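You operate a simulated robot arm through the tools that you are given. There is no shell and no other tool. Be economical: measure what you need, move in short steps, check, and stop when the job is done.

You are at the controls of a simulated robot arm. One attempt, no reset.

TASK
Plug the grey lead into the teal port; record 10 to 50 rows.
Fine: switch the teal knob on before you start; stop the recording and leave the logger on. Do not strain the lead.

The check looks at the end state, three seconds after you hand in, the way a careful person would. Anything else that was tipped, shoved, dropped, spilled or broken makes it a failure.

THE ROBOT
A 7-joint arm with a two-finger parallel gripper, fixed in place. Base frame: the origin is at the foot of the arm, x ahead of it, y to its left, z up; the work surface is at about z = 76. Readings come in cm, rad, newtons and seconds.
With the tool pointing down near the work surface it reaches from about 20 to 68 cm from the base axis. Its first joint turns from -1.152 to 1.152 rad. Payload 2.4 kg.
Tool frame: the origin (TCP) lies between the finger pads and is the grasp point; the fingertips stand 3 cm ahead of it; z points along the fingers, y is the line along which they close. The gripper opens to 9.4 cm. The fingers are 2.8 cm wide and 1 cm thick; the gripper's body (5 by 9.6 cm) begins 5.5 cm behind the TCP.
Orientation is that of the tool frame in the base frame, as [roll, pitch, yaw] about the fixed x, y, z axes, in that order (R = Rz(yaw) Ry(pitch) Rx(roll)). With the fingers straight down and closing along the base's y, the tool's x points along the base's -x, its y along +y and its z along -z.

THE INTERFACE
- The arm moves only by the tool drive_tool. Its argument "increments" is a list of rows, each a list of 6 numbers: the shift along the tool's x, y, z in cm, then the turn, a rotation vector about the tool's x, y, z in rad. In form: [[tx, ty, tz, ax, ay, az], ...]. A call has 1 to 20 rows; each row shifts and turns the commanded pose from where the row before left it, along the tool's axes as they then stand. "grip" is the opening, from 0 (shut) to 1 (fully open), set as the call begins (left out, the last holds). A row lasts 0.2 s, in which the tool goes at most 5 cm and 0.15 rad; a call with a longer step from one row to the next is refused whole, and so is a gripper value outside its range. A pose out of reach is approached as far as the arm can. The call stops where the force on the tool passes 40 N (or 10 N more than at its start, if that is more) or the arm is blocked; 0.2 s more then pass. Each finger travels about 15.3 cm/s and halts on what it meets, pressing with about 27 N; the grip force reading is that of the motor and also rises with nothing between the fingers. The clock runs only during rows and for 0.2 s after the last one: add rows that do not move to give the fingers time. The reply holds the time, the measured pose of the TCP, the force on the tool along the base axes, the opening and the grip force, in the units named above and with some noise.
- Cameras (640 x 400 px; columns grow to the right, rows downward): "scene" is fixed at [3.93, 46.76, 145.43]; the picture's right is [-0.79, -0.62, 0.00], its down [-0.30, 0.38, -0.88] and it looks along [0.54, -0.69, -0.48] (base axes); focal length 314 px, centre (320, 200). "wrist" rides on the gripper at [7.6, 1.4, -10.2] in the tool frame; the picture's right is [-0.18, 0.98, 0.00], its down [-0.75, -0.14, -0.64] and it looks along [-0.63, -0.12, 0.77] (tool axes); focal length 243 px, centre (320, 200). There is no depth. A picture from a camera that has moved, and an enlarged one, comes with that camera's place and axes in the base frame and with its lens.
- grab_frame(camera): a new picture of that camera. The clock stands still meanwhile.
- zoom(camera, box): a new picture of the part [left, top, right, bottom] of that camera's present view, enlarged. The clock stands still meanwhile.
- hand_in(): hands the job in; it is judged then, once.

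Work in short steps. Places have to be worked out from the pictures, the camera data and where the tool is seen: move nearer, look again, correct. Check each grasp and each placing, and mend what went wrong. You have 120 turns and 64 pictures in all, those below and enlarged ones among them. Open the gripper and draw the arm clear of the work before you hand the job in, unless the task says otherwise; then end with one line.

The tools are called after "Request:" as name(argument=value, ...) on one line, values as JSON. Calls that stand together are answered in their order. drive_tool: Moves the arm, as the interface text tells. Its arguments: {"type":"object","properties":{"increments":{"type":"array","items":{"type":"array","items":{"type":"number"}}},"grip":{"type":"number"}},"required":["increments"]} The other tools are called the same way: grab_frame (camera) takes a picture; zoom (camera, box) takes an enlarged picture of a part of a camera's view; hand_in () hands the job in.

At the start:

```text
clock: 0.0
tool_pos: [37.44, -8.79, 112.14]
ee_rot: [3.141, -0.001, -3.141]
force: [0.0, 0.8, 0.0]
grip_width: 9.38
grasp_force: 0.0
```

scene: 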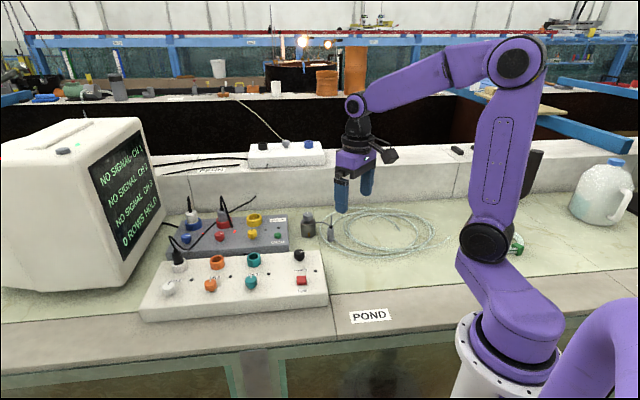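
wrist: 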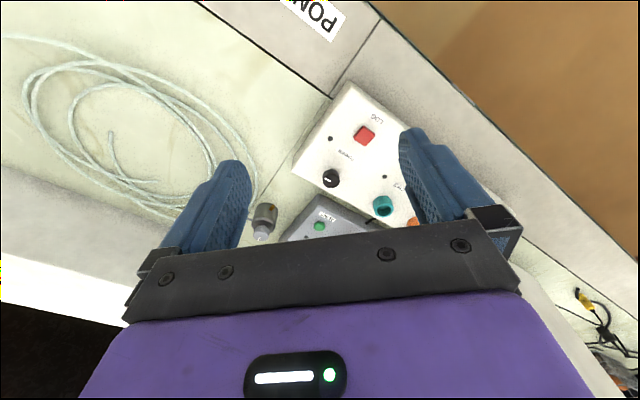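

The scene shows a light logger box with knobs and ports and a grey box behind it, with a grey plug on the table. I'll enlarge both views to read the labels.

Request:
zoom(camera="scene", box=[130, 190, 340, 325])

Request:
zoom(camera="scene", box=[280, 180, 460, 295])

Request:
zoom(camera="wrist", box=[230, 60, 470, 250])

```text
2.96 times, centred on (235, 258) of scene
camera zoom: at [3.93, 46.76, 145.43], right [-0.79, -0.62, 0.0], down [-0.3, 0.38, -0.88], along [0.54, -0.69, -0.48], focal length 932 px, centre (572, 30)
```

zoom: 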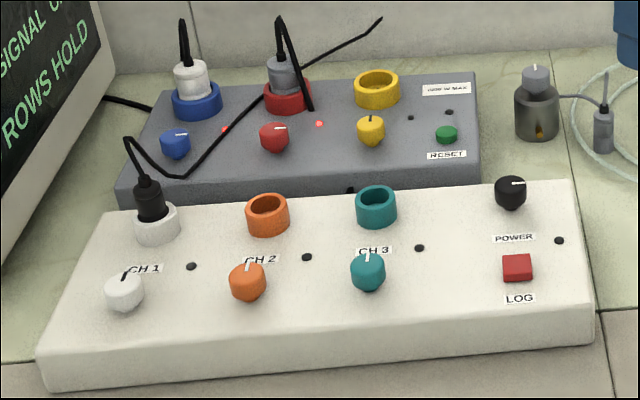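

```text
3.48 times, centred on (370, 238) of scene
camera zoom: at [3.93, 46.76, 145.43], right [-0.79, -0.62, 0.0], down [-0.3, 0.38, -0.88], along [0.54, -0.69, -0.48], focal length 1094 px, centre (146, 70)
```

zoom: 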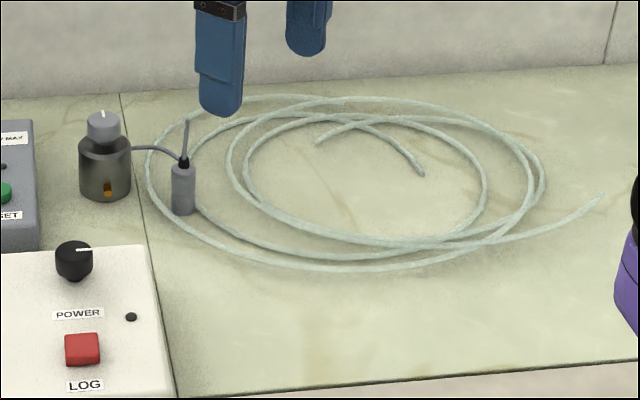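

```text
2.11 times, centred on (350, 155) of wrist
camera zoom: at [29.75, -7.46, 122.38], right [0.18, 0.98, 0.0], down [0.75, -0.14, 0.64], along [0.63, -0.12, -0.77], focal length 511 px, centre (257, 295)
```

zoom: 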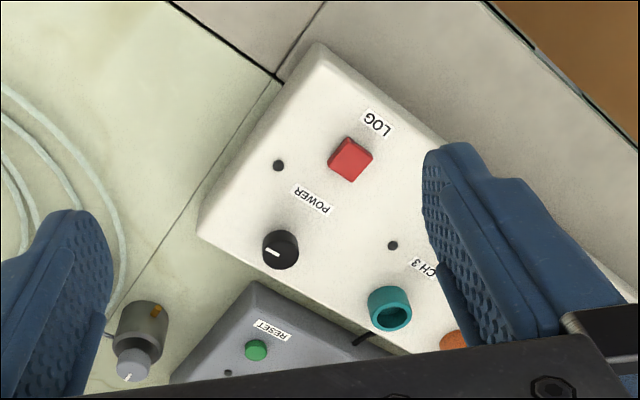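

Boxes, knobs and the grey plug beside a can-like sensor are visible; plug roughly at (59.5,-30.7), teal port about (65.8,-0.8,84). I'll move the wrist camera closer to the lead for a better look.

Request:
drive_tool(increments=[[-1.1, -4, 1.8, 0, 0, 0], [-1.1, -4, 1.8, 0, 0, 0], [-1.1, -4, 1.8, 0, 0, 0], [-1.1, -4, 1.8, 0, 0, 0], [0, 0, 0, 0, 0, 0]])

Request:
grab_frame(camera="wrist")

Request:
zoom(camera="scene", box=[290, 195, 350, 245])

```text
clock: 1.2
tool_pos: [41.68, -24.87, 105.05]
ee_rot: [-3.141, 0.001, 3.141]
force: [1.0, 0.0, -0.4]
grip_width: 9.4
grasp_force: 0.0
```

```text
58 pictures are left
camera wrist: at [34.13, -23.52, 115.21], right [0.18, 0.98, 0.0], down [0.75, -0.14, 0.64], along [0.63, -0.12, -0.77], focal length 243 px, centre (320, 200)
```

wrist: 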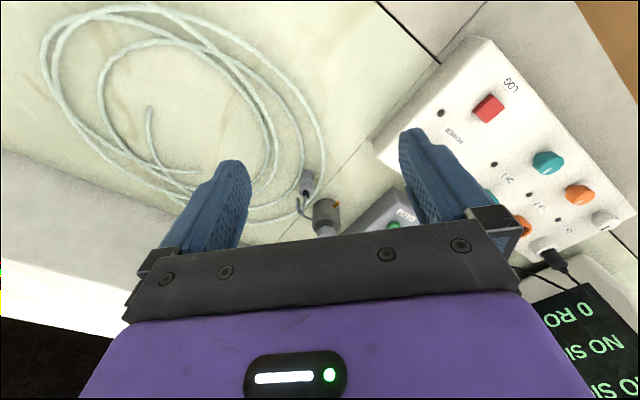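

```text
8.00 times, centred on (320, 220) of scene
camera zoom: at [3.93, 46.76, 145.43], right [-0.79, -0.62, 0.0], down [-0.3, 0.38, -0.88], along [0.54, -0.69, -0.48], focal length 2516 px, centre (320, 40)
```

zoom: 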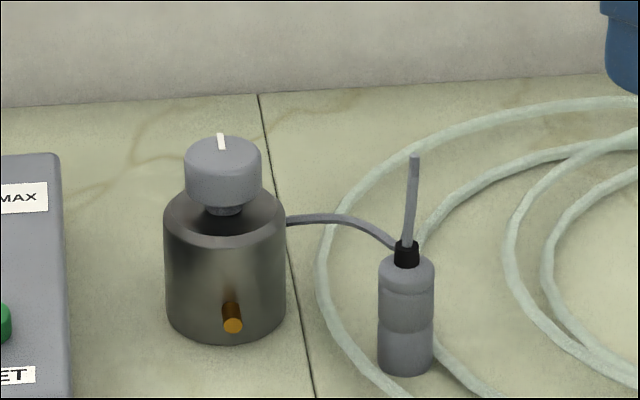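

The plug stands near the can. I'll enlarge it in the wrist view to see the cable's run.

Request:
zoom(camera="wrist", box=[260, 160, 370, 240])

Request:
zoom(camera="wrist", box=[400, 50, 640, 290])

```text
5.00 times, centred on (315, 200) of wrist
camera zoom: at [34.13, -23.52, 115.21], right [0.18, 0.98, 0.0], down [0.75, -0.14, 0.64], along [0.63, -0.12, -0.77], focal length 1213 px, centre (345, 200)
```

zoom: 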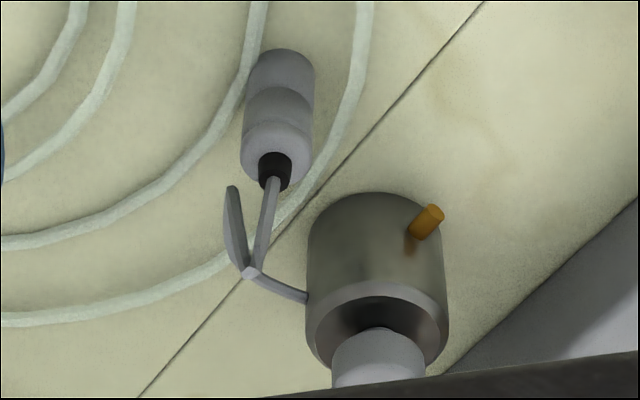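

```text
1.67 times, centred on (520, 170) of wrist
camera zoom: at [34.13, -23.52, 115.21], right [0.18, 0.98, 0.0], down [0.75, -0.14, 0.64], along [0.63, -0.12, -0.77], focal length 404 px, centre (-13, 250)
```

zoom: 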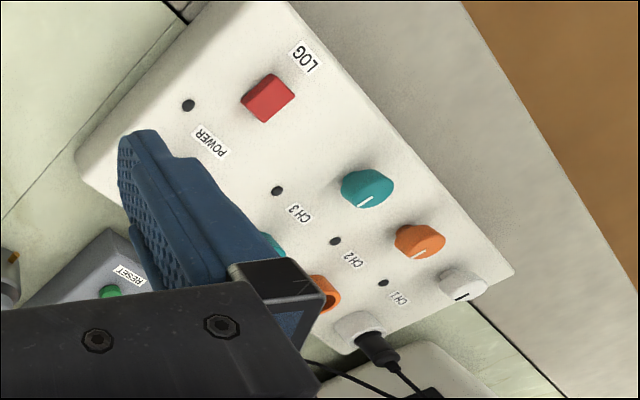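

Plug top triangulates to about (59.5,-30.8,81.3) consistently from both cameras. Move nearer along the camera axis for a closer look at the cable.

Request:
drive_tool(increments=[[-2.5, -1.1, 3.4, 0, 0, 0], [-2.5, -1.1, 3.4, 0, 0, 0], [-2.5, -1.1, 3.4, 0, 0, 0], [-2.5, -1.1, 3.4, 0, 0, 0], [0, 0, 0, 0, 0, 0]])

Request:
zoom(camera="wrist", box=[220, 100, 420, 240])

```text
clock: 2.4
tool_pos: [51.87, -29.33, 91.36]
ee_rot: [3.14, -0.001, 3.14]
force: [-0.9, 0.3, -0.7]
grip_width: 9.4
grasp_force: 0.1
```

```text
2.86 times, centred on (320, 170) of wrist
camera zoom: at [44.21, -27.89, 101.61], right [0.18, 0.98, 0.0], down [0.75, -0.14, 0.64], along [0.63, -0.12, -0.77], focal length 693 px, centre (320, 286)
```

zoom: 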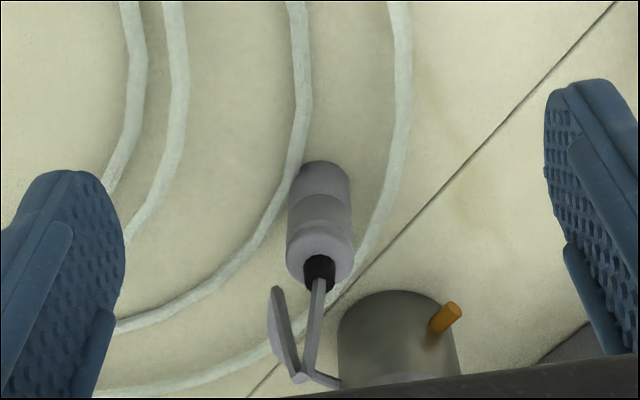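

The cable is short (about 20 cm, rising 5 cm above the plug then folding to the can). I'll turn the tool to face the plug radially and tilt it forward 0.6 rad so the stiff cable stub clears the palm; gripper narrowed to about 5 cm.

Request:
drive_tool(increments=[[0, 0, 0, 0, 0, 0.12], [0, 0, 0, 0, 0, 0.12], [0, 0, 0, 0, 0, 0.12], [0, 0, 0, 0, 0, 0.118], [0, 0, 0, 0, -0.15, 0], [0, 0, 0, 0, -0.15, 0], [0, 0, 0, 0, -0.15, 0], [0, 0, 0, 0, -0.15, 0], [0, 0, 0, 0, 0, 0]], grip=0.53)

Request:
grab_frame(camera="wrist")

```text
clock: 4.4
tool_pos: [51.71, -29.28, 91.36]
ee_rot: [3.141, 0.6, 2.662]
force: [-0.3, 0.2, 0.0]
grip_width: 5.03
grasp_force: 0.0
```

```text
53 pictures are left
camera wrist: at [41.65, -22.48, 95.45], right [0.59, 0.8, 0.1], down [0.16, -0.24, 0.96], along [0.79, -0.54, -0.28], focal length 243 px, centre (320, 200)
```

wrist: 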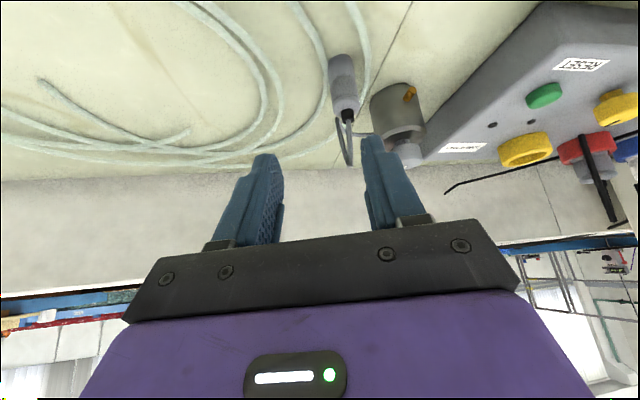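

A low view of the cable now; enlarge it to understand its path.

Request:
zoom(camera="wrist", box=[300, 40, 440, 180])

```text
2.86 times, centred on (370, 110) of wrist
camera zoom: at [41.65, -22.48, 95.45], right [0.59, 0.8, 0.1], down [0.16, -0.24, 0.96], along [0.79, -0.54, -0.28], focal length 693 px, centre (177, 457)
```

zoom: 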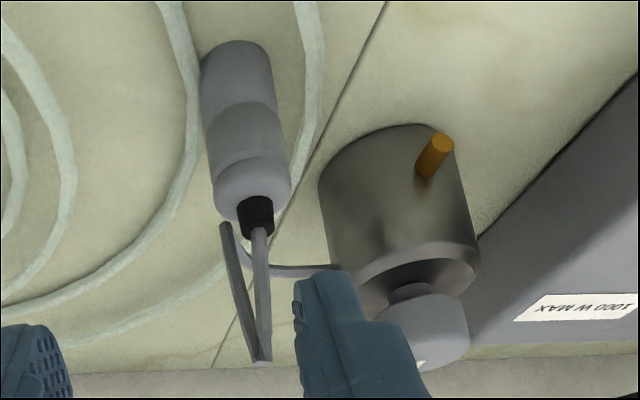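

The cable does fold behind the plug and is short. I'll go to a pre-grasp point 8 cm in front of the plug at grasp height.

Request:
drive_tool(increments=[[2.2, 0.76, 2.2, 0, 0, 0], [2.2, 0.76, 2.2, 0, 0, 0], [2.2, 0.76, 2.2, 0, 0, 0], [0, 0, 0, 0, 0, 0]])

Request:
grab_frame(camera="wrist")

Request:
zoom(camera="scene", box=[270, 170, 420, 264])

```text
clock: 5.4
tool_pos: [51.45, -26.39, 82.02]
ee_rot: [-3.141, 0.601, 2.662]
force: [-0.1, -0.3, -0.2]
grip_width: 4.98
grasp_force: 0.0
```

```text
51 pictures are left
camera wrist: at [41.3, -19.59, 86.29], right [0.59, 0.8, 0.1], down [0.17, -0.24, 0.96], along [0.79, -0.54, -0.28], focal length 243 px, centre (320, 200)
```

wrist: 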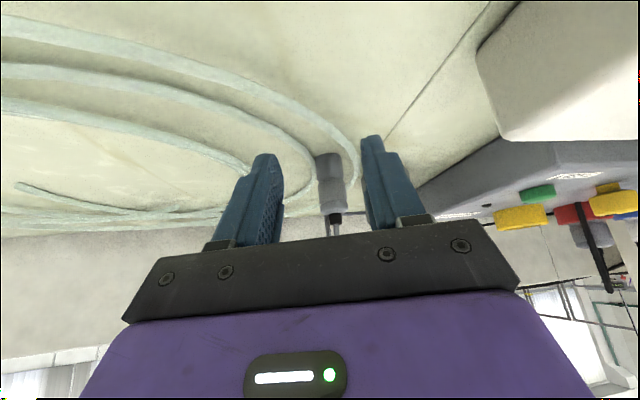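

```text
4.26 times, centred on (345, 217) of scene
camera zoom: at [3.93, 46.76, 145.43], right [-0.79, -0.62, 0.0], down [-0.3, 0.38, -0.88], along [0.54, -0.69, -0.48], focal length 1338 px, centre (214, 128)
```

zoom: 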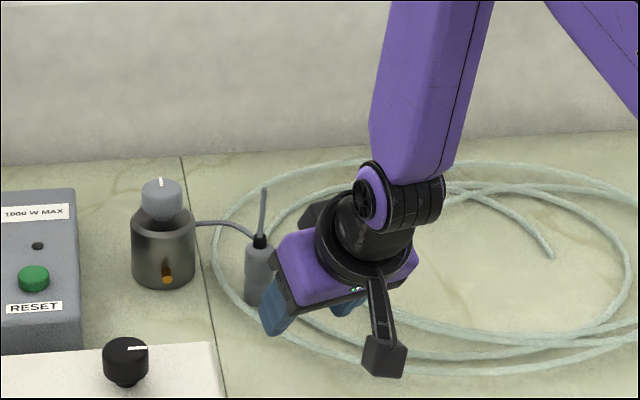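

Aligned: plug lies about 9 cm ahead along the approach line. Advance 7.9 cm horizontally.

Request:
drive_tool(increments=[[-1.6, 0, 1.1, 0, 0, 0], [-1.6, 0, 1.1, 0, 0, 0], [-1.6, 0, 1.1, 0, 0, 0], [-1.0, 0, 0.7, 0, 0, 0], [-0.7, -0.1, 0.46, 0, 0, 0], [0, 0, 0, 0, 0, 0]])

Request:
zoom(camera="wrist", box=[220, 100, 420, 240])

Request:
zoom(camera="scene", box=[270, 170, 420, 264])

```text
clock: 6.8
tool_pos: [58.35, -29.97, 82.22]
ee_rot: [3.141, 0.602, 2.663]
force: [0.3, -0.5, -0.3]
grip_width: 4.99
grasp_force: 0.1
```

```text
2.86 times, centred on (320, 170) of wrist
camera zoom: at [48.25, -23.36, 86.36], right [0.59, 0.8, 0.1], down [0.17, -0.24, 0.96], along [0.79, -0.54, -0.28], focal length 693 px, centre (320, 286)
```

zoom: 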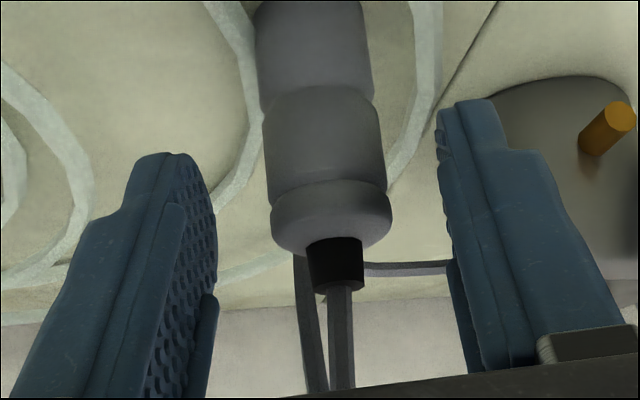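

```text
4.26 times, centred on (345, 217) of scene
camera zoom: at [3.93, 46.76, 145.43], right [-0.79, -0.62, 0.0], down [-0.3, 0.38, -0.88], along [0.54, -0.69, -0.48], focal length 1338 px, centre (214, 128)
```

zoom: 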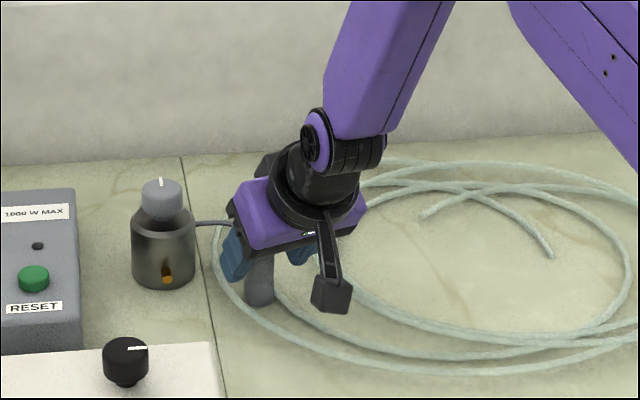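

Plug sits centred between the pads with the stub free. Close on it.

Request:
drive_tool(increments=[[0, 0, 0, 0, 0, 0], [0, 0, 0, 0, 0, 0], [0, 0, 0, 0, 0, 0]], grip=0.2)

Request:
drive_tool(increments=[[-0.56, 0, -0.83, 0, 0, 0], [-0.56, 0, -0.83, 0, 0, 0], [-0.56, 0, -0.83, 0, 0, 0], [-0.56, 0, -0.83, 0, 0, 0], [0, 0, 0, 0, 0, 0]], grip=0.1)

Request:
zoom(camera="wrist", box=[220, 80, 460, 240])

Request:
zoom(camera="scene", box=[270, 170, 420, 264])

```text
clock: 7.6
tool_pos: [58.27, -30.08, 82.26]
ee_rot: [3.141, 0.602, 2.665]
force: [0.0, 0.2, 1.4]
grip_width: 2.41
grasp_force: 27.1
```

```text
clock: 8.8
tool_pos: [58.24, -30.08, 86.18]
ee_rot: [-3.14, 0.6, 2.663]
force: [-0.4, -0.2, 0.3]
grip_width: 2.44
grasp_force: 26.9
```

```text
2.50 times, centred on (340, 160) of wrist
camera zoom: at [48.14, -23.31, 90.34], right [0.59, 0.8, 0.1], down [0.17, -0.24, 0.96], along [0.79, -0.54, -0.28], focal length 606 px, centre (270, 300)
```

zoom: 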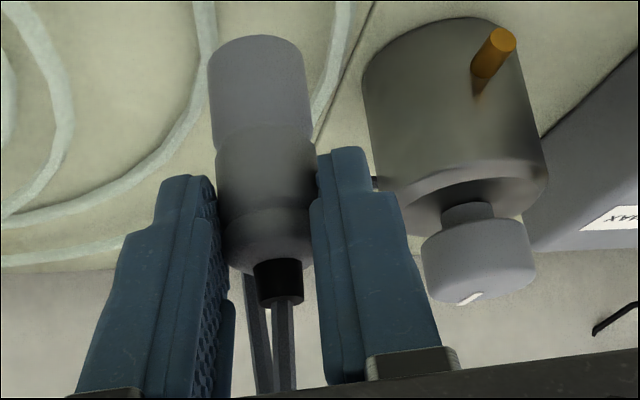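

```text
4.26 times, centred on (345, 217) of scene
camera zoom: at [3.93, 46.76, 145.43], right [-0.79, -0.62, 0.0], down [-0.3, 0.38, -0.88], along [0.54, -0.69, -0.48], focal length 1338 px, centre (214, 128)
```

zoom: 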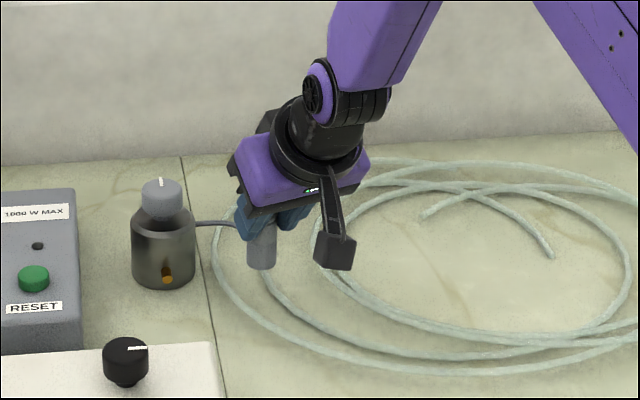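

Plug is held and upright. Lift a little more and move a short way toward the port, watching the cable and force.

Request:
drive_tool(increments=[[-0.85, 0, -1.25, 0, 0, 0], [-0.85, 0, -1.25, 0, 0, 0], [0.58, 1.89, -0.4, 0, 0, 0], [0.58, 1.89, -0.4, 0, 0, 0], [0.58, 1.89, -0.4, 0, 0, 0], [0.58, 1.89, -0.4, 0, 0, 0], [0, 0, 0, 0, 0, 0]])

Request:
zoom(camera="scene", box=[250, 150, 400, 264])

Request:
grab_frame(camera="wrist")

```text
clock: 10.4
tool_pos: [59.11, -22.06, 89.32]
ee_rot: [3.141, 0.602, 2.662]
force: [0.4, -0.3, -0.6]
grip_width: 2.48
grasp_force: 27.3
```

```text
3.51 times, centred on (325, 207) of scene
camera zoom: at [3.93, 46.76, 145.43], right [-0.79, -0.62, 0.0], down [-0.3, 0.38, -0.88], along [0.54, -0.69, -0.48], focal length 1104 px, centre (302, 175)
```

zoom: 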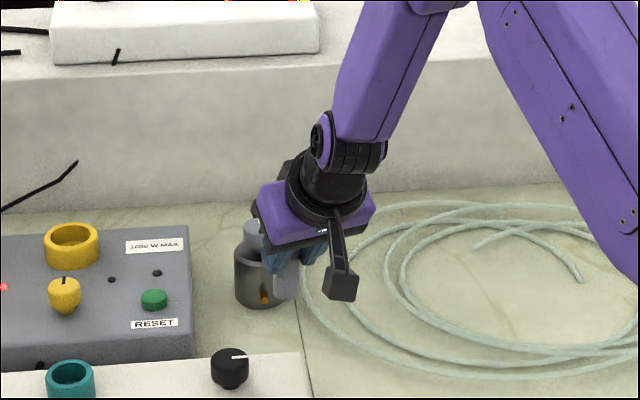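

```text
44 pictures are left
camera wrist: at [49.09, -15.32, 93.43], right [0.59, 0.8, 0.1], down [0.17, -0.24, 0.96], along [0.79, -0.54, -0.28], focal length 243 px, centre (320, 200)
```

wrist: 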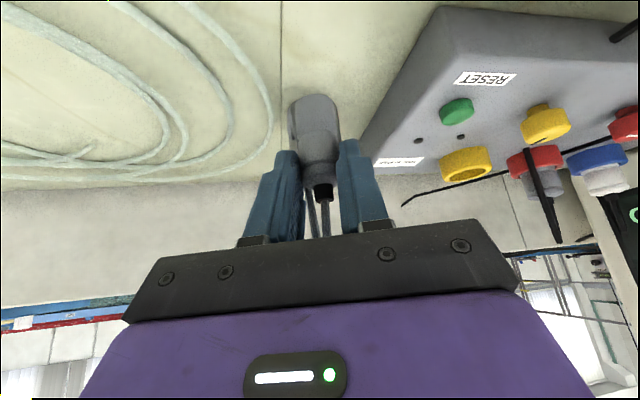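

Enlarge around the plug to see whether the cable still has slack.

Request:
zoom(camera="wrist", box=[240, 80, 420, 240])

Request:
zoom(camera="scene", box=[290, 190, 350, 240])

```text
2.50 times, centred on (330, 160) of wrist
camera zoom: at [49.09, -15.32, 93.43], right [0.59, 0.8, 0.1], down [0.17, -0.24, 0.96], along [0.79, -0.54, -0.28], focal length 606 px, centre (295, 300)
```

zoom: 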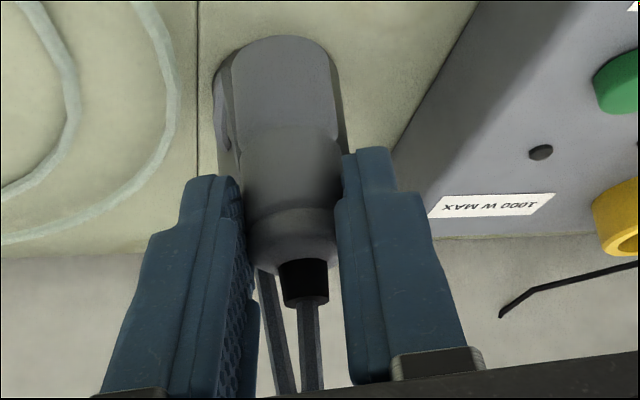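

```text
8.00 times, centred on (320, 215) of scene
camera zoom: at [3.93, 46.76, 145.43], right [-0.79, -0.62, 0.0], down [-0.3, 0.38, -0.88], along [0.54, -0.69, -0.48], focal length 2516 px, centre (320, 80)
```

zoom: 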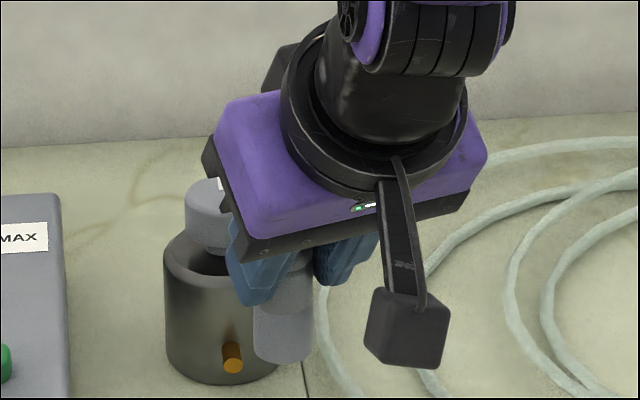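

Cable still seems slack and forces are ~0. Continue toward the port in small steps checking the force.

Request:
drive_tool(increments=[[0.12, 1.9, -0.08, 0, 0, 0], [0.12, 1.9, -0.08, 0, 0, 0], [0, 0, 0, 0, 0, 0]])

Request:
grab_frame(camera="scene")

Request:
zoom(camera="wrist", box=[240, 60, 440, 240])

```text
clock: 11.2
tool_pos: [60.63, -18.55, 89.17]
ee_rot: [-3.141, 0.599, 2.664]
force: [0.4, 0.2, -0.8]
grip_width: 2.45
grasp_force: 27.2
```

```text
41 pictures are left
```

scene: 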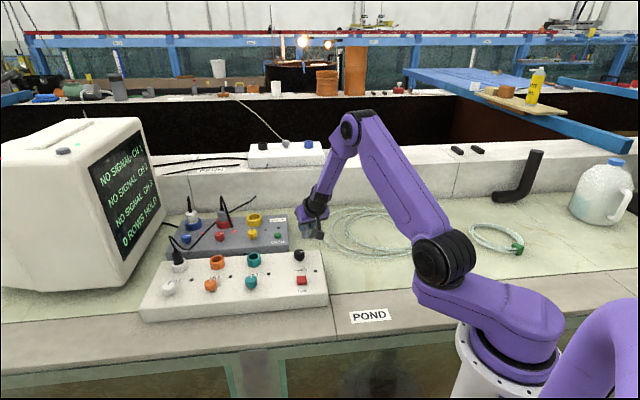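

```text
2.22 times, centred on (340, 150) of wrist
camera zoom: at [50.6, -11.86, 93.38], right [0.59, 0.8, 0.1], down [0.17, -0.24, 0.96], along [0.79, -0.54, -0.28], focal length 539 px, centre (276, 311)
```

zoom: 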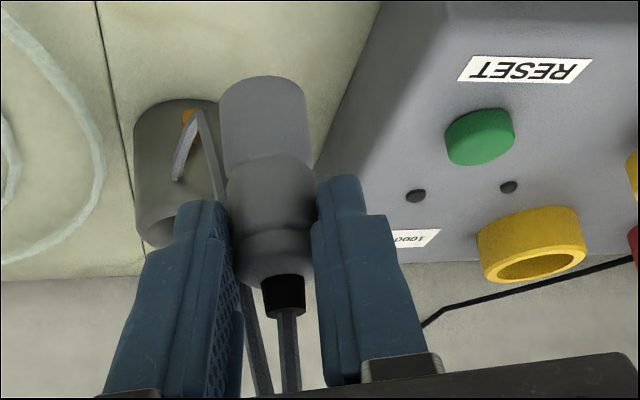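

A slack cable loop is now visible in front of the can, so there is more length than I thought. Continue toward the port.

Request:
drive_tool(increments=[[0.2, 2.5, -0.3, 0, 0, 0], [0.2, 2.5, -0.3, 0, 0, 0], [0, 0, 0, 0, 0, 0]])

Request:
grab_frame(camera="wrist")

```text
clock: 12.0
tool_pos: [62.48, -13.73, 89.52]
ee_rot: [3.14, 0.601, 2.663]
force: [0.3, 0.0, -0.4]
grip_width: 2.44
grasp_force: 26.8
```

```text
39 pictures are left
camera wrist: at [52.35, -7.08, 93.65], right [0.59, 0.8, 0.1], down [0.17, -0.24, 0.96], along [0.79, -0.54, -0.28], focal length 243 px, centre (320, 200)
```

wrist: 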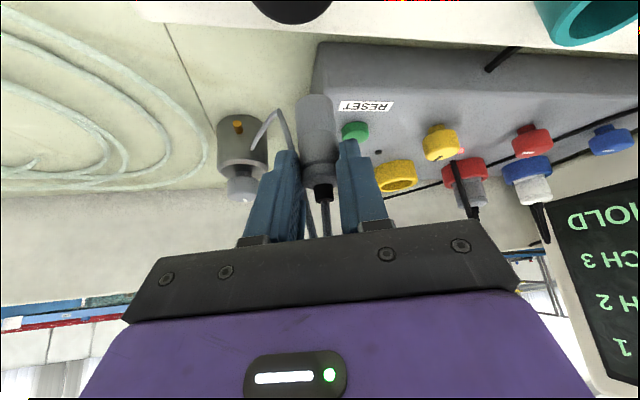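

Slack remains. Now yaw the tool toward the port (0.39 rad) and lift slightly, then locate the teal ring.

Request:
drive_tool(increments=[[-0.56, 0, -0.83, 0, 0, 0], [0, 0, 0, -0.0734, 0, -0.107], [0, 0, 0, -0.0734, 0, -0.107], [0, 0, 0, -0.0734, 0, -0.107], [0, 0, 0, 0, 0, 0]])

Request:
grab_frame(camera="wrist")

Request:
zoom(camera="scene", box=[220, 180, 350, 290])

```text
clock: 13.2
tool_pos: [62.33, -13.96, 90.47]
ee_rot: [3.141, 0.599, 3.049]
force: [-0.2, 0.9, -1.6]
grip_width: 2.46
grasp_force: 27.1
```

```text
38 pictures are left
camera wrist: at [50.44, -11.53, 94.6], right [0.24, 0.96, 0.1], down [0.25, -0.16, 0.96], along [0.94, -0.2, -0.28], focal length 243 px, centre (320, 200)
```

wrist: 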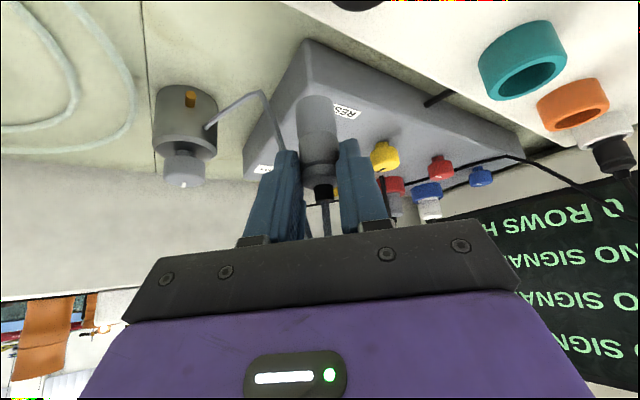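

```text
3.64 times, centred on (285, 235) of scene
camera zoom: at [3.93, 46.76, 145.43], right [-0.79, -0.62, 0.0], down [-0.3, 0.38, -0.88], along [0.54, -0.69, -0.48], focal length 1144 px, centre (447, 73)
```

zoom: 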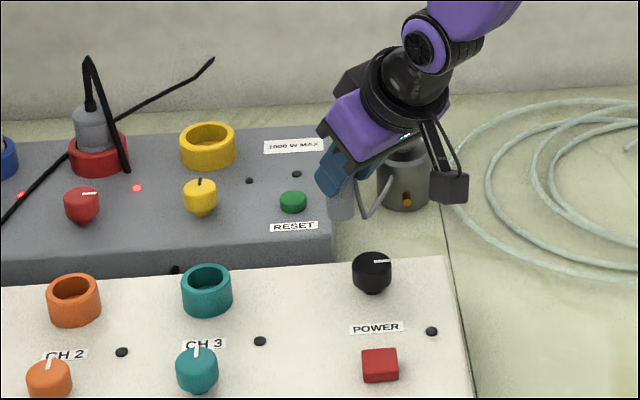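

Teal rim triangulates to (66.4,-0.63,83.8), plug axis is 1.42 cm ahead of the TCP. Move halfway there at safe height and check the cable.

Request:
drive_tool(increments=[[-0.42, 2.3, -0.3, 0, 0, 0], [-0.2, 2.3, 0.15, 0, 0, 0], [-0.2, 2.3, 0.15, 0, 0, 0], [0, 0, 0, 0, 0, 0]])

Request:
grab_frame(camera="wrist")

```text
clock: 14.2
tool_pos: [63.79, -7.0, 90.94]
ee_rot: [3.14, 0.601, 3.053]
force: [0.5, 0.5, 0.1]
grip_width: 2.43
grasp_force: 26.9
```

```text
36 pictures are left
camera wrist: at [51.84, -4.59, 95.1], right [0.24, 0.97, 0.1], down [0.25, -0.16, 0.96], along [0.94, -0.2, -0.28], focal length 243 px, centre (320, 200)
```

wrist: 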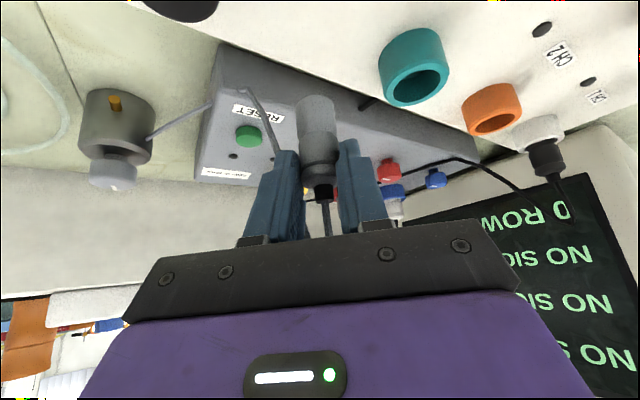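

Still slack (cable sags over the grey box edge). Continue to just above the port.

Request:
drive_tool(increments=[[-0.23, 2.2, 0, 0, 0, 0], [-0.23, 2.2, 0, 0, 0, 0], [-0.23, 2.18, 0.04, 0, 0, 0], [0, 0, 0, 0, 0, 0]])

Request:
grab_frame(camera="wrist")

Request:
zoom(camera="scene", box=[210, 180, 340, 290])

```text
clock: 15.2
tool_pos: [64.92, -0.47, 91.24]
ee_rot: [3.141, 0.599, 3.053]
force: [0.5, -0.6, 0.1]
grip_width: 2.43
grasp_force: 26.6
```

```text
35 pictures are left
camera wrist: at [52.94, 1.87, 95.44], right [0.24, 0.97, 0.1], down [0.25, -0.16, 0.96], along [0.94, -0.2, -0.28], focal length 243 px, centre (320, 200)
```

wrist: 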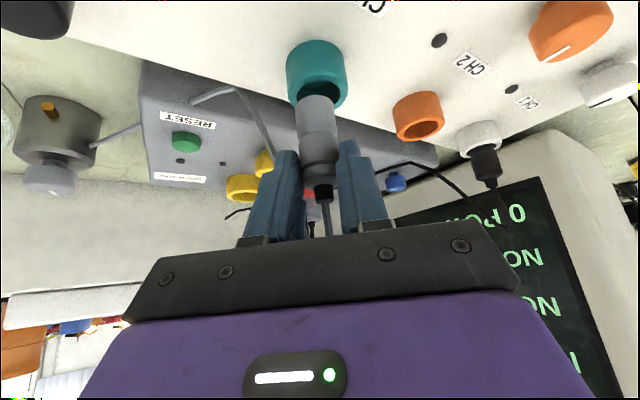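

```text
3.64 times, centred on (275, 235) of scene
camera zoom: at [3.92, 46.76, 145.43], right [-0.79, -0.62, 0.0], down [-0.3, 0.38, -0.88], along [0.54, -0.69, -0.48], focal length 1144 px, centre (484, 73)
```

zoom: 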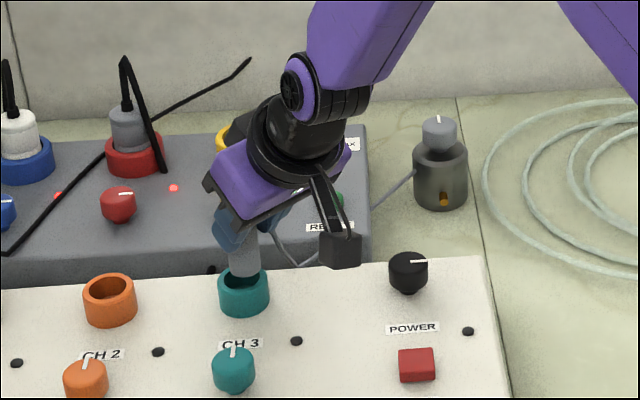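

Plug appears right above the ring; enlarge both for alignment.

Request:
zoom(camera="wrist", box=[260, 30, 380, 150])

Request:
zoom(camera="scene", box=[235, 225, 285, 275])

```text
3.33 times, centred on (320, 90) of wrist
camera zoom: at [52.94, 1.87, 95.44], right [0.24, 0.97, 0.1], down [0.25, -0.16, 0.96], along [0.94, -0.2, -0.28], focal length 809 px, centre (320, 567)
```

zoom: 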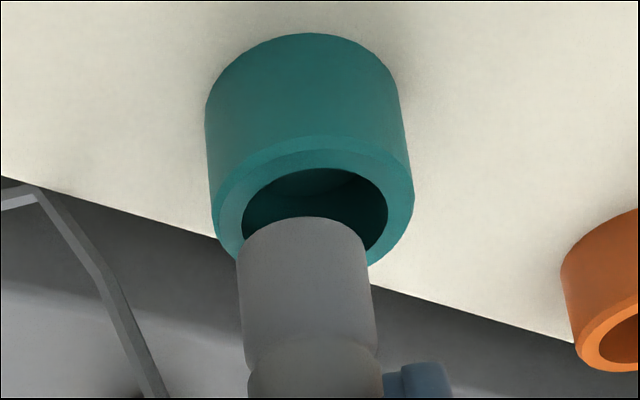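

```text
8.00 times, centred on (260, 250) of scene
camera zoom: at [3.92, 46.76, 145.43], right [-0.79, -0.62, 0.0], down [-0.3, 0.38, -0.88], along [0.54, -0.69, -0.48], focal length 2516 px, centre (800, -200)
```

zoom: 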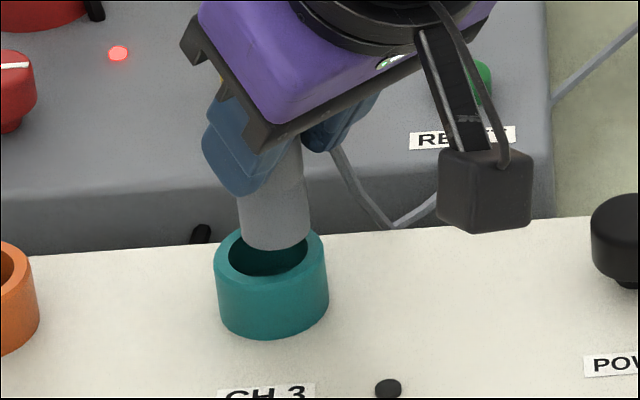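

Triangulation says the plug bottom is at (66.35,-0.72,85.15) and rim centre (66.35,-0.42,84.2): I need +0.27 in y. Correct and lower 0.7 cm, then check again.

Request:
drive_tool(increments=[[0.02, 0.27, 0, 0, 0, 0], [0.4, 0, 0.58, 0, 0, 0], [0, 0, 0, 0, 0, 0]])

Request:
zoom(camera="wrist", box=[260, 30, 380, 150])

Request:
zoom(camera="scene", box=[235, 225, 285, 275])

```text
clock: 16.0
tool_pos: [64.96, -0.31, 90.63]
ee_rot: [3.139, 0.599, 3.052]
force: [-0.1, 0.6, 0.1]
grip_width: 2.42
grasp_force: 26.9
```

```text
3.33 times, centred on (320, 90) of wrist
camera zoom: at [52.97, 2.15, 94.73], right [0.24, 0.97, 0.1], down [0.25, -0.16, 0.96], along [0.94, -0.2, -0.28], focal length 809 px, centre (320, 567)
```

zoom: 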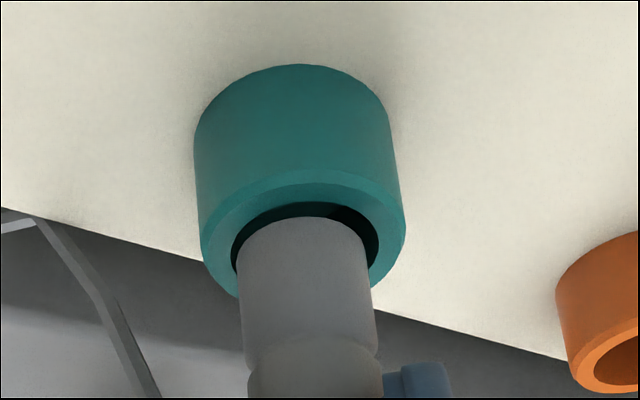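

```text
8.00 times, centred on (260, 250) of scene
camera zoom: at [3.93, 46.76, 145.43], right [-0.79, -0.62, 0.0], down [-0.3, 0.38, -0.88], along [0.54, -0.69, -0.48], focal length 2516 px, centre (800, -200)
```

zoom: 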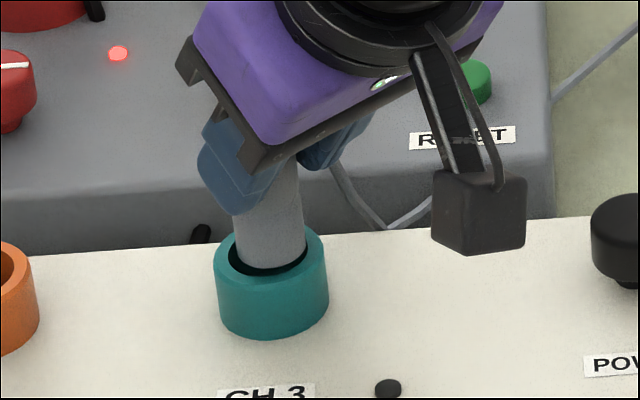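

Both views show the plug centred on the hole. Lower it slowly.

Request:
drive_tool(increments=[[0.22, 0, 0.33, 0, 0, 0], [0.22, 0, 0.33, 0, 0, 0], [0.22, 0, 0.33, 0, 0, 0], [0, 0, 0, 0, 0, 0]])

Request:
drive_tool(increments=[[0.22, 0, 0.33, 0, 0, 0], [0.22, 0, 0.33, 0, 0, 0], [0.22, 0, 0.33, 0, 0, 0], [0, 0, 0, 0, 0, 0]])

Request:
zoom(camera="scene", box=[235, 225, 285, 275])

```text
clock: 17.0
tool_pos: [64.91, -0.26, 89.34]
ee_rot: [3.139, 0.6, 3.051]
force: [0.1, -1.2, -0.9]
grip_width: 2.47
grasp_force: 26.9
```

```text
clock: 18.0
tool_pos: [64.93, -0.4, 88.28]
ee_rot: [3.141, 0.601, 3.053]
force: [-1.6, 0.0, 7.1]
grip_width: 2.44
grasp_force: 26.9
```

```text
8.00 times, centred on (260, 250) of scene
camera zoom: at [3.91, 46.76, 145.43], right [-0.79, -0.62, 0.0], down [-0.3, 0.38, -0.88], along [0.54, -0.69, -0.48], focal length 2516 px, centre (800, -200)
```

zoom: 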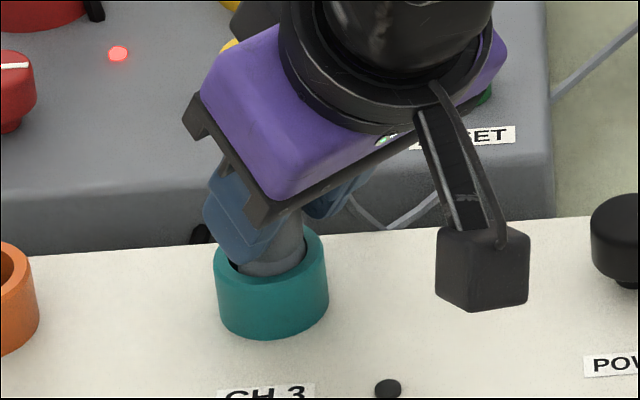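

Contact of 7 N with about 2 cm inserted; the fingertips are still above the rim. Push a little further.

Request:
drive_tool(increments=[[0.14, 0, 0.2, 0, 0, 0], [0.14, 0, 0.2, 0, 0, 0], [0, 0, 0, 0, 0, 0]])

Request:
zoom(camera="wrist", box=[260, 50, 380, 170])

Request:
zoom(camera="scene", box=[70, 130, 270, 275])

```text
clock: 18.8
tool_pos: [65.13, -0.3, 88.09]
ee_rot: [3.141, 0.611, 3.052]
force: [3.7, 0.4, 23.4]
grip_width: 2.47
grasp_force: 27.0
```

```text
3.33 times, centred on (320, 110) of wrist
camera zoom: at [53.17, 2.12, 92.04], right [0.24, 0.97, 0.11], down [0.24, -0.16, 0.96], along [0.94, -0.2, -0.27], focal length 809 px, centre (320, 500)
```

zoom: 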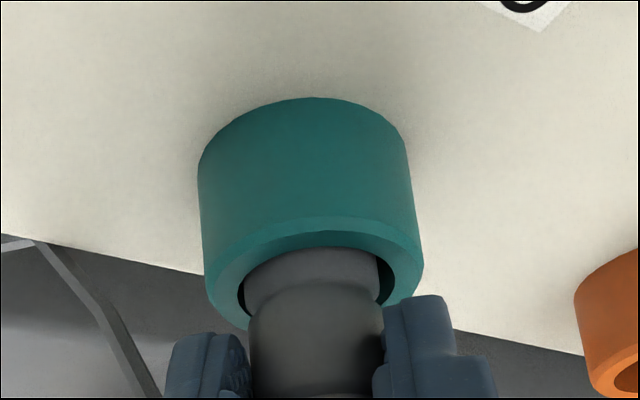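

```text
2.76 times, centred on (170, 202) of scene
camera zoom: at [3.88, 46.76, 145.43], right [-0.79, -0.62, 0.0], down [-0.3, 0.38, -0.88], along [0.54, -0.69, -0.48], focal length 868 px, centre (734, 193)
```

zoom: 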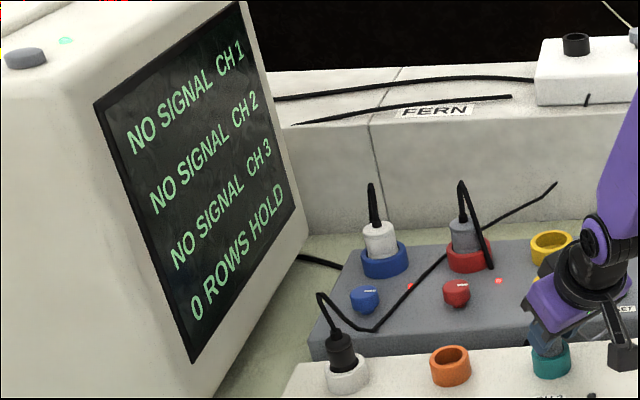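

Firm stop at 23 N with ~2.2 cm inserted, matching how the other plugs sit in their rings. Relax the push, release, and back straight off.

Request:
drive_tool(increments=[[-0.14, 0, -0.2, 0, 0, 0], [0, 0, 0, 0, 0, 0]])

Request:
drive_tool(increments=[[0, 0, 0, 0, 0, 0], [0, 0, 0, 0, 0, 0], [1.65, 0, -1.13, 0, 0, 0], [1.65, 0, -1.13, 0, 0, 0], [1.65, 0, -1.13, 0, 0, 0], [1.65, 0, -1.13, 0, 0, 0], [1.65, 0, -1.13, 0, 0, 0], [0, 0, 0, 0, 0, 0]], grip=0.5)

Request:
grab_frame(camera="wrist")

Request:
zoom(camera="scene", box=[80, 150, 340, 320])

```text
clock: 19.4
tool_pos: [65.01, -0.35, 88.13]
ee_rot: [3.141, 0.604, 3.052]
force: [7.7, -0.7, 10.1]
grip_width: 2.43
grasp_force: 27.0
```

```text
clock: 21.2
tool_pos: [54.91, 0.67, 87.93]
ee_rot: [3.14, 0.602, 3.052]
force: [-0.5, 0.1, 0.2]
grip_width: 4.7
grasp_force: 0.0
```

```text
26 pictures are left
camera wrist: at [43.02, 3.07, 92.12], right [0.24, 0.97, 0.1], down [0.25, -0.16, 0.96], along [0.94, -0.2, -0.28], focal length 243 px, centre (320, 200)
```

wrist: 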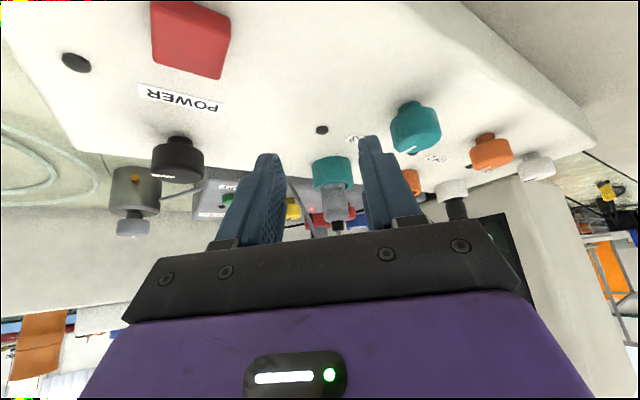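

```text
2.35 times, centred on (210, 235) of scene
camera zoom: at [3.92, 46.76, 145.43], right [-0.79, -0.62, 0.0], down [-0.3, 0.38, -0.88], along [0.54, -0.69, -0.48], focal length 740 px, centre (579, 118)
```

zoom: 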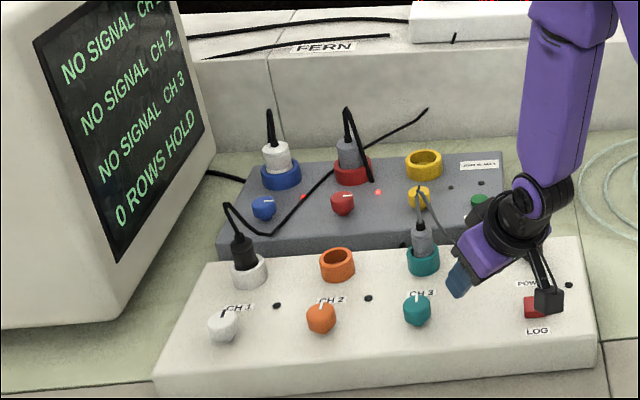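

The plug is seated like the others, cable slack. Next the teal knob, about (59,6.5, top≈84.5): it needs a quarter turn clockwise (pointer to the right, like the lit knobs). Rise, straighten the tool and pre-turn the wrist by +45°.

Request:
drive_tool(increments=[[-1.9, 0, -2.75, 0, 0, 0], [-1.9, 0, -2.75, 0, 0, 0], [-1.9, 0, -2.75, 0, 0, 0], [0, 0, 0, 0, 0.15, 0], [0, 0, 0, 0, 0.15, 0], [0, 0, 0, 0, 0.15, 0], [0, 0, 0, 0, 0.15, 0], [0, 0, 0, 0, 0, -0.146], [0, 0, 0, 0, 0, -0.146], [0, 0, 0, 0, 0, -0.146], [0, 0, 0, 0, 0, -0.146], [0, 0, 0, 0, 0, -0.146], [0, 0, 0, 0, 0, -0.146], [0, 0, 0, 0, 0, 0]])

Request:
grab_frame(camera="wrist")

```text
clock: 24.2
tool_pos: [55.0, 0.67, 97.91]
ee_rot: [3.14, 0.002, -2.351]
force: [-0.1, 0.2, -0.8]
grip_width: 4.72
grasp_force: 0.0
```

```text
24 pictures are left
camera wrist: at [48.6, -3.88, 108.21], right [-0.57, 0.82, 0.0], down [0.63, 0.44, 0.64], along [0.53, 0.37, -0.77], focal length 243 px, centre (320, 200)
```

wrist: 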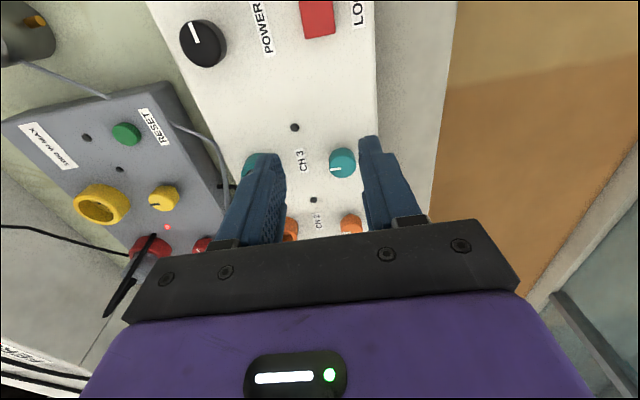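

Teal knob pointer is toward the back (off). Knob is at about (59.1,6.2). Move above it, with fingertips still 5 cm higher.

Request:
drive_tool(increments=[[-3.4, 0.44, 0, 0, 0, 0], [-3.4, 0.44, 0, 0, 0, 0], [0, 0, 2.5, 0, 0, 0], [0, 0, 2.5, 0, 0, 0], [0, 0, 0, 0, 0, 0]])

Request:
zoom(camera="wrist", box=[200, 80, 440, 240])

Request:
zoom(camera="scene", box=[210, 230, 310, 300])

```text
clock: 25.4
tool_pos: [59.26, 6.0, 92.97]
ee_rot: [3.141, 0.002, -2.354]
force: [0.5, 0.3, 0.5]
grip_width: 4.71
grasp_force: 0.2
```

```text
2.50 times, centred on (320, 160) of wrist
camera zoom: at [52.83, 1.55, 103.23], right [-0.57, 0.82, 0.0], down [0.63, 0.43, 0.64], along [0.53, 0.36, -0.77], focal length 606 px, centre (320, 300)
```

zoom: 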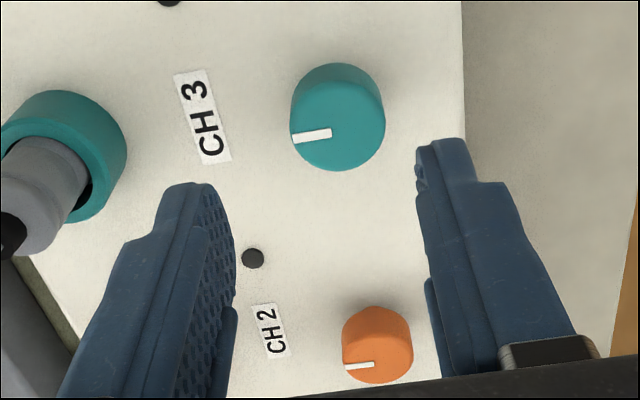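

```text
5.71 times, centred on (260, 265) of scene
camera zoom: at [3.93, 46.76, 145.43], right [-0.79, -0.62, 0.0], down [-0.3, 0.38, -0.88], along [0.54, -0.69, -0.48], focal length 1797 px, centre (663, -171)
```

zoom: 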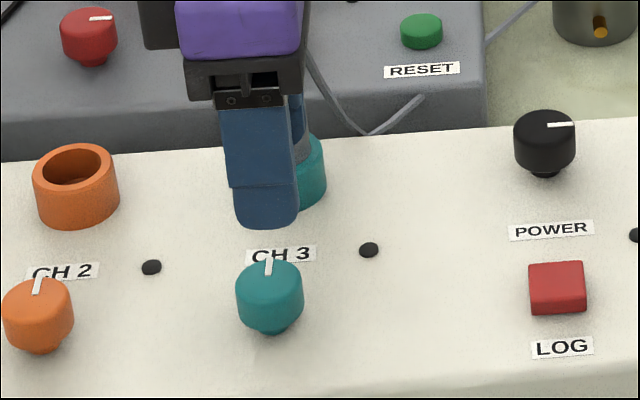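

Knob top refined to (59.4,6.7,84.5), diameter ~3.1. Centre and lower so the fingertips straddle the cap at z≈82.

Request:
drive_tool(increments=[[-0.6, 0.39, 0, 0, 0, 0], [0, 0, 3, 0, 0, 0], [0, 0, 2.5, 0, 0, 0], [0, 0, 1.5, 0, 0, 0], [0, 0, 1, 0, 0, 0], [0, 0, 0, 0, 0, 0]])

Request:
grab_frame(camera="wrist")

```text
clock: 26.8
tool_pos: [59.37, 6.81, 84.97]
ee_rot: [-3.14, 0.001, -2.353]
force: [-0.8, 0.3, -0.3]
grip_width: 4.69
grasp_force: 0.1
```

```text
21 pictures are left
camera wrist: at [52.91, 2.34, 95.22], right [-0.57, 0.82, 0.0], down [0.63, 0.43, 0.64], along [0.53, 0.36, -0.77], focal length 243 px, centre (320, 200)
```

wrist: 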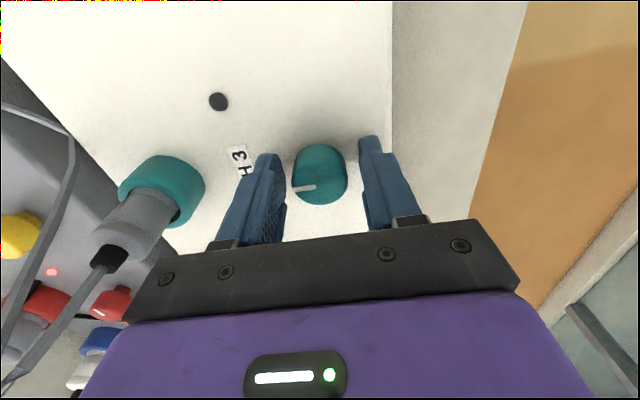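

Centred on the knob. Close and turn 90° clockwise seen from above (+tool z).

Request:
drive_tool(increments=[[0, 0, 0, 0, 0, 0], [0, 0, 0, 0, 0, 0], [0, 0, 0, 0, 0, 0]], grip=0.2)

Request:
drive_tool(increments=[[0, 0, 0, 0, 0, 0.14], [0, 0, 0, 0, 0, 0.14], [0, 0, 0, 0, 0, 0.14], [0, 0, 0, 0, 0, 0.14], [0, 0, 0, 0, 0, 0.14], [0, 0, 0, 0, 0, 0.14], [0, 0, 0, 0, 0, 0.14], [0, 0, 0, 0, 0, 0.14], [0, 0, 0, 0, 0, 0.14], [0, 0, 0, 0, 0, 0.14], [0, 0, 0, 0, 0, 0.14], [0, 0, 0, 0, 0, 0.04], [0, 0, 0, 0, 0, 0]])

Request:
zoom(camera="scene", box=[80, 150, 340, 320])

```text
clock: 27.6
tool_pos: [59.34, 6.73, 84.96]
ee_rot: [-3.142, 0.005, -2.355]
force: [4.6, -2.3, -1.6]
grip_width: 3.17
grasp_force: 44.6
```

```text
clock: 30.4
tool_pos: [59.36, 7.01, 84.95]
ee_rot: [3.139, 0.002, 2.351]
force: [9.3, 22.5, 0.5]
grip_width: 3.16
grasp_force: 45.1
```

```text
2.35 times, centred on (210, 235) of scene
camera zoom: at [3.95, 46.81, 145.41], right [-0.79, -0.62, 0.0], down [-0.3, 0.38, -0.88], along [0.54, -0.69, -0.48], focal length 740 px, centre (579, 118)
```

zoom: 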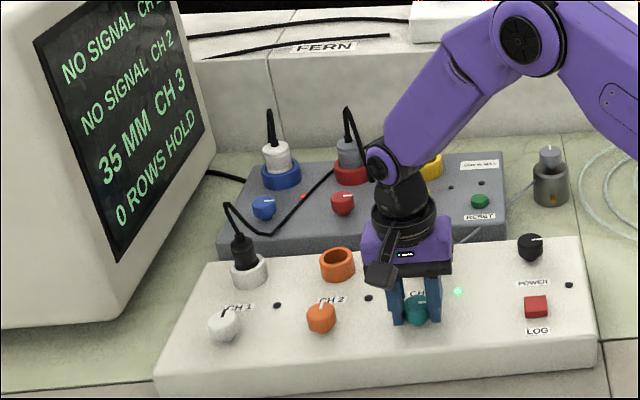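

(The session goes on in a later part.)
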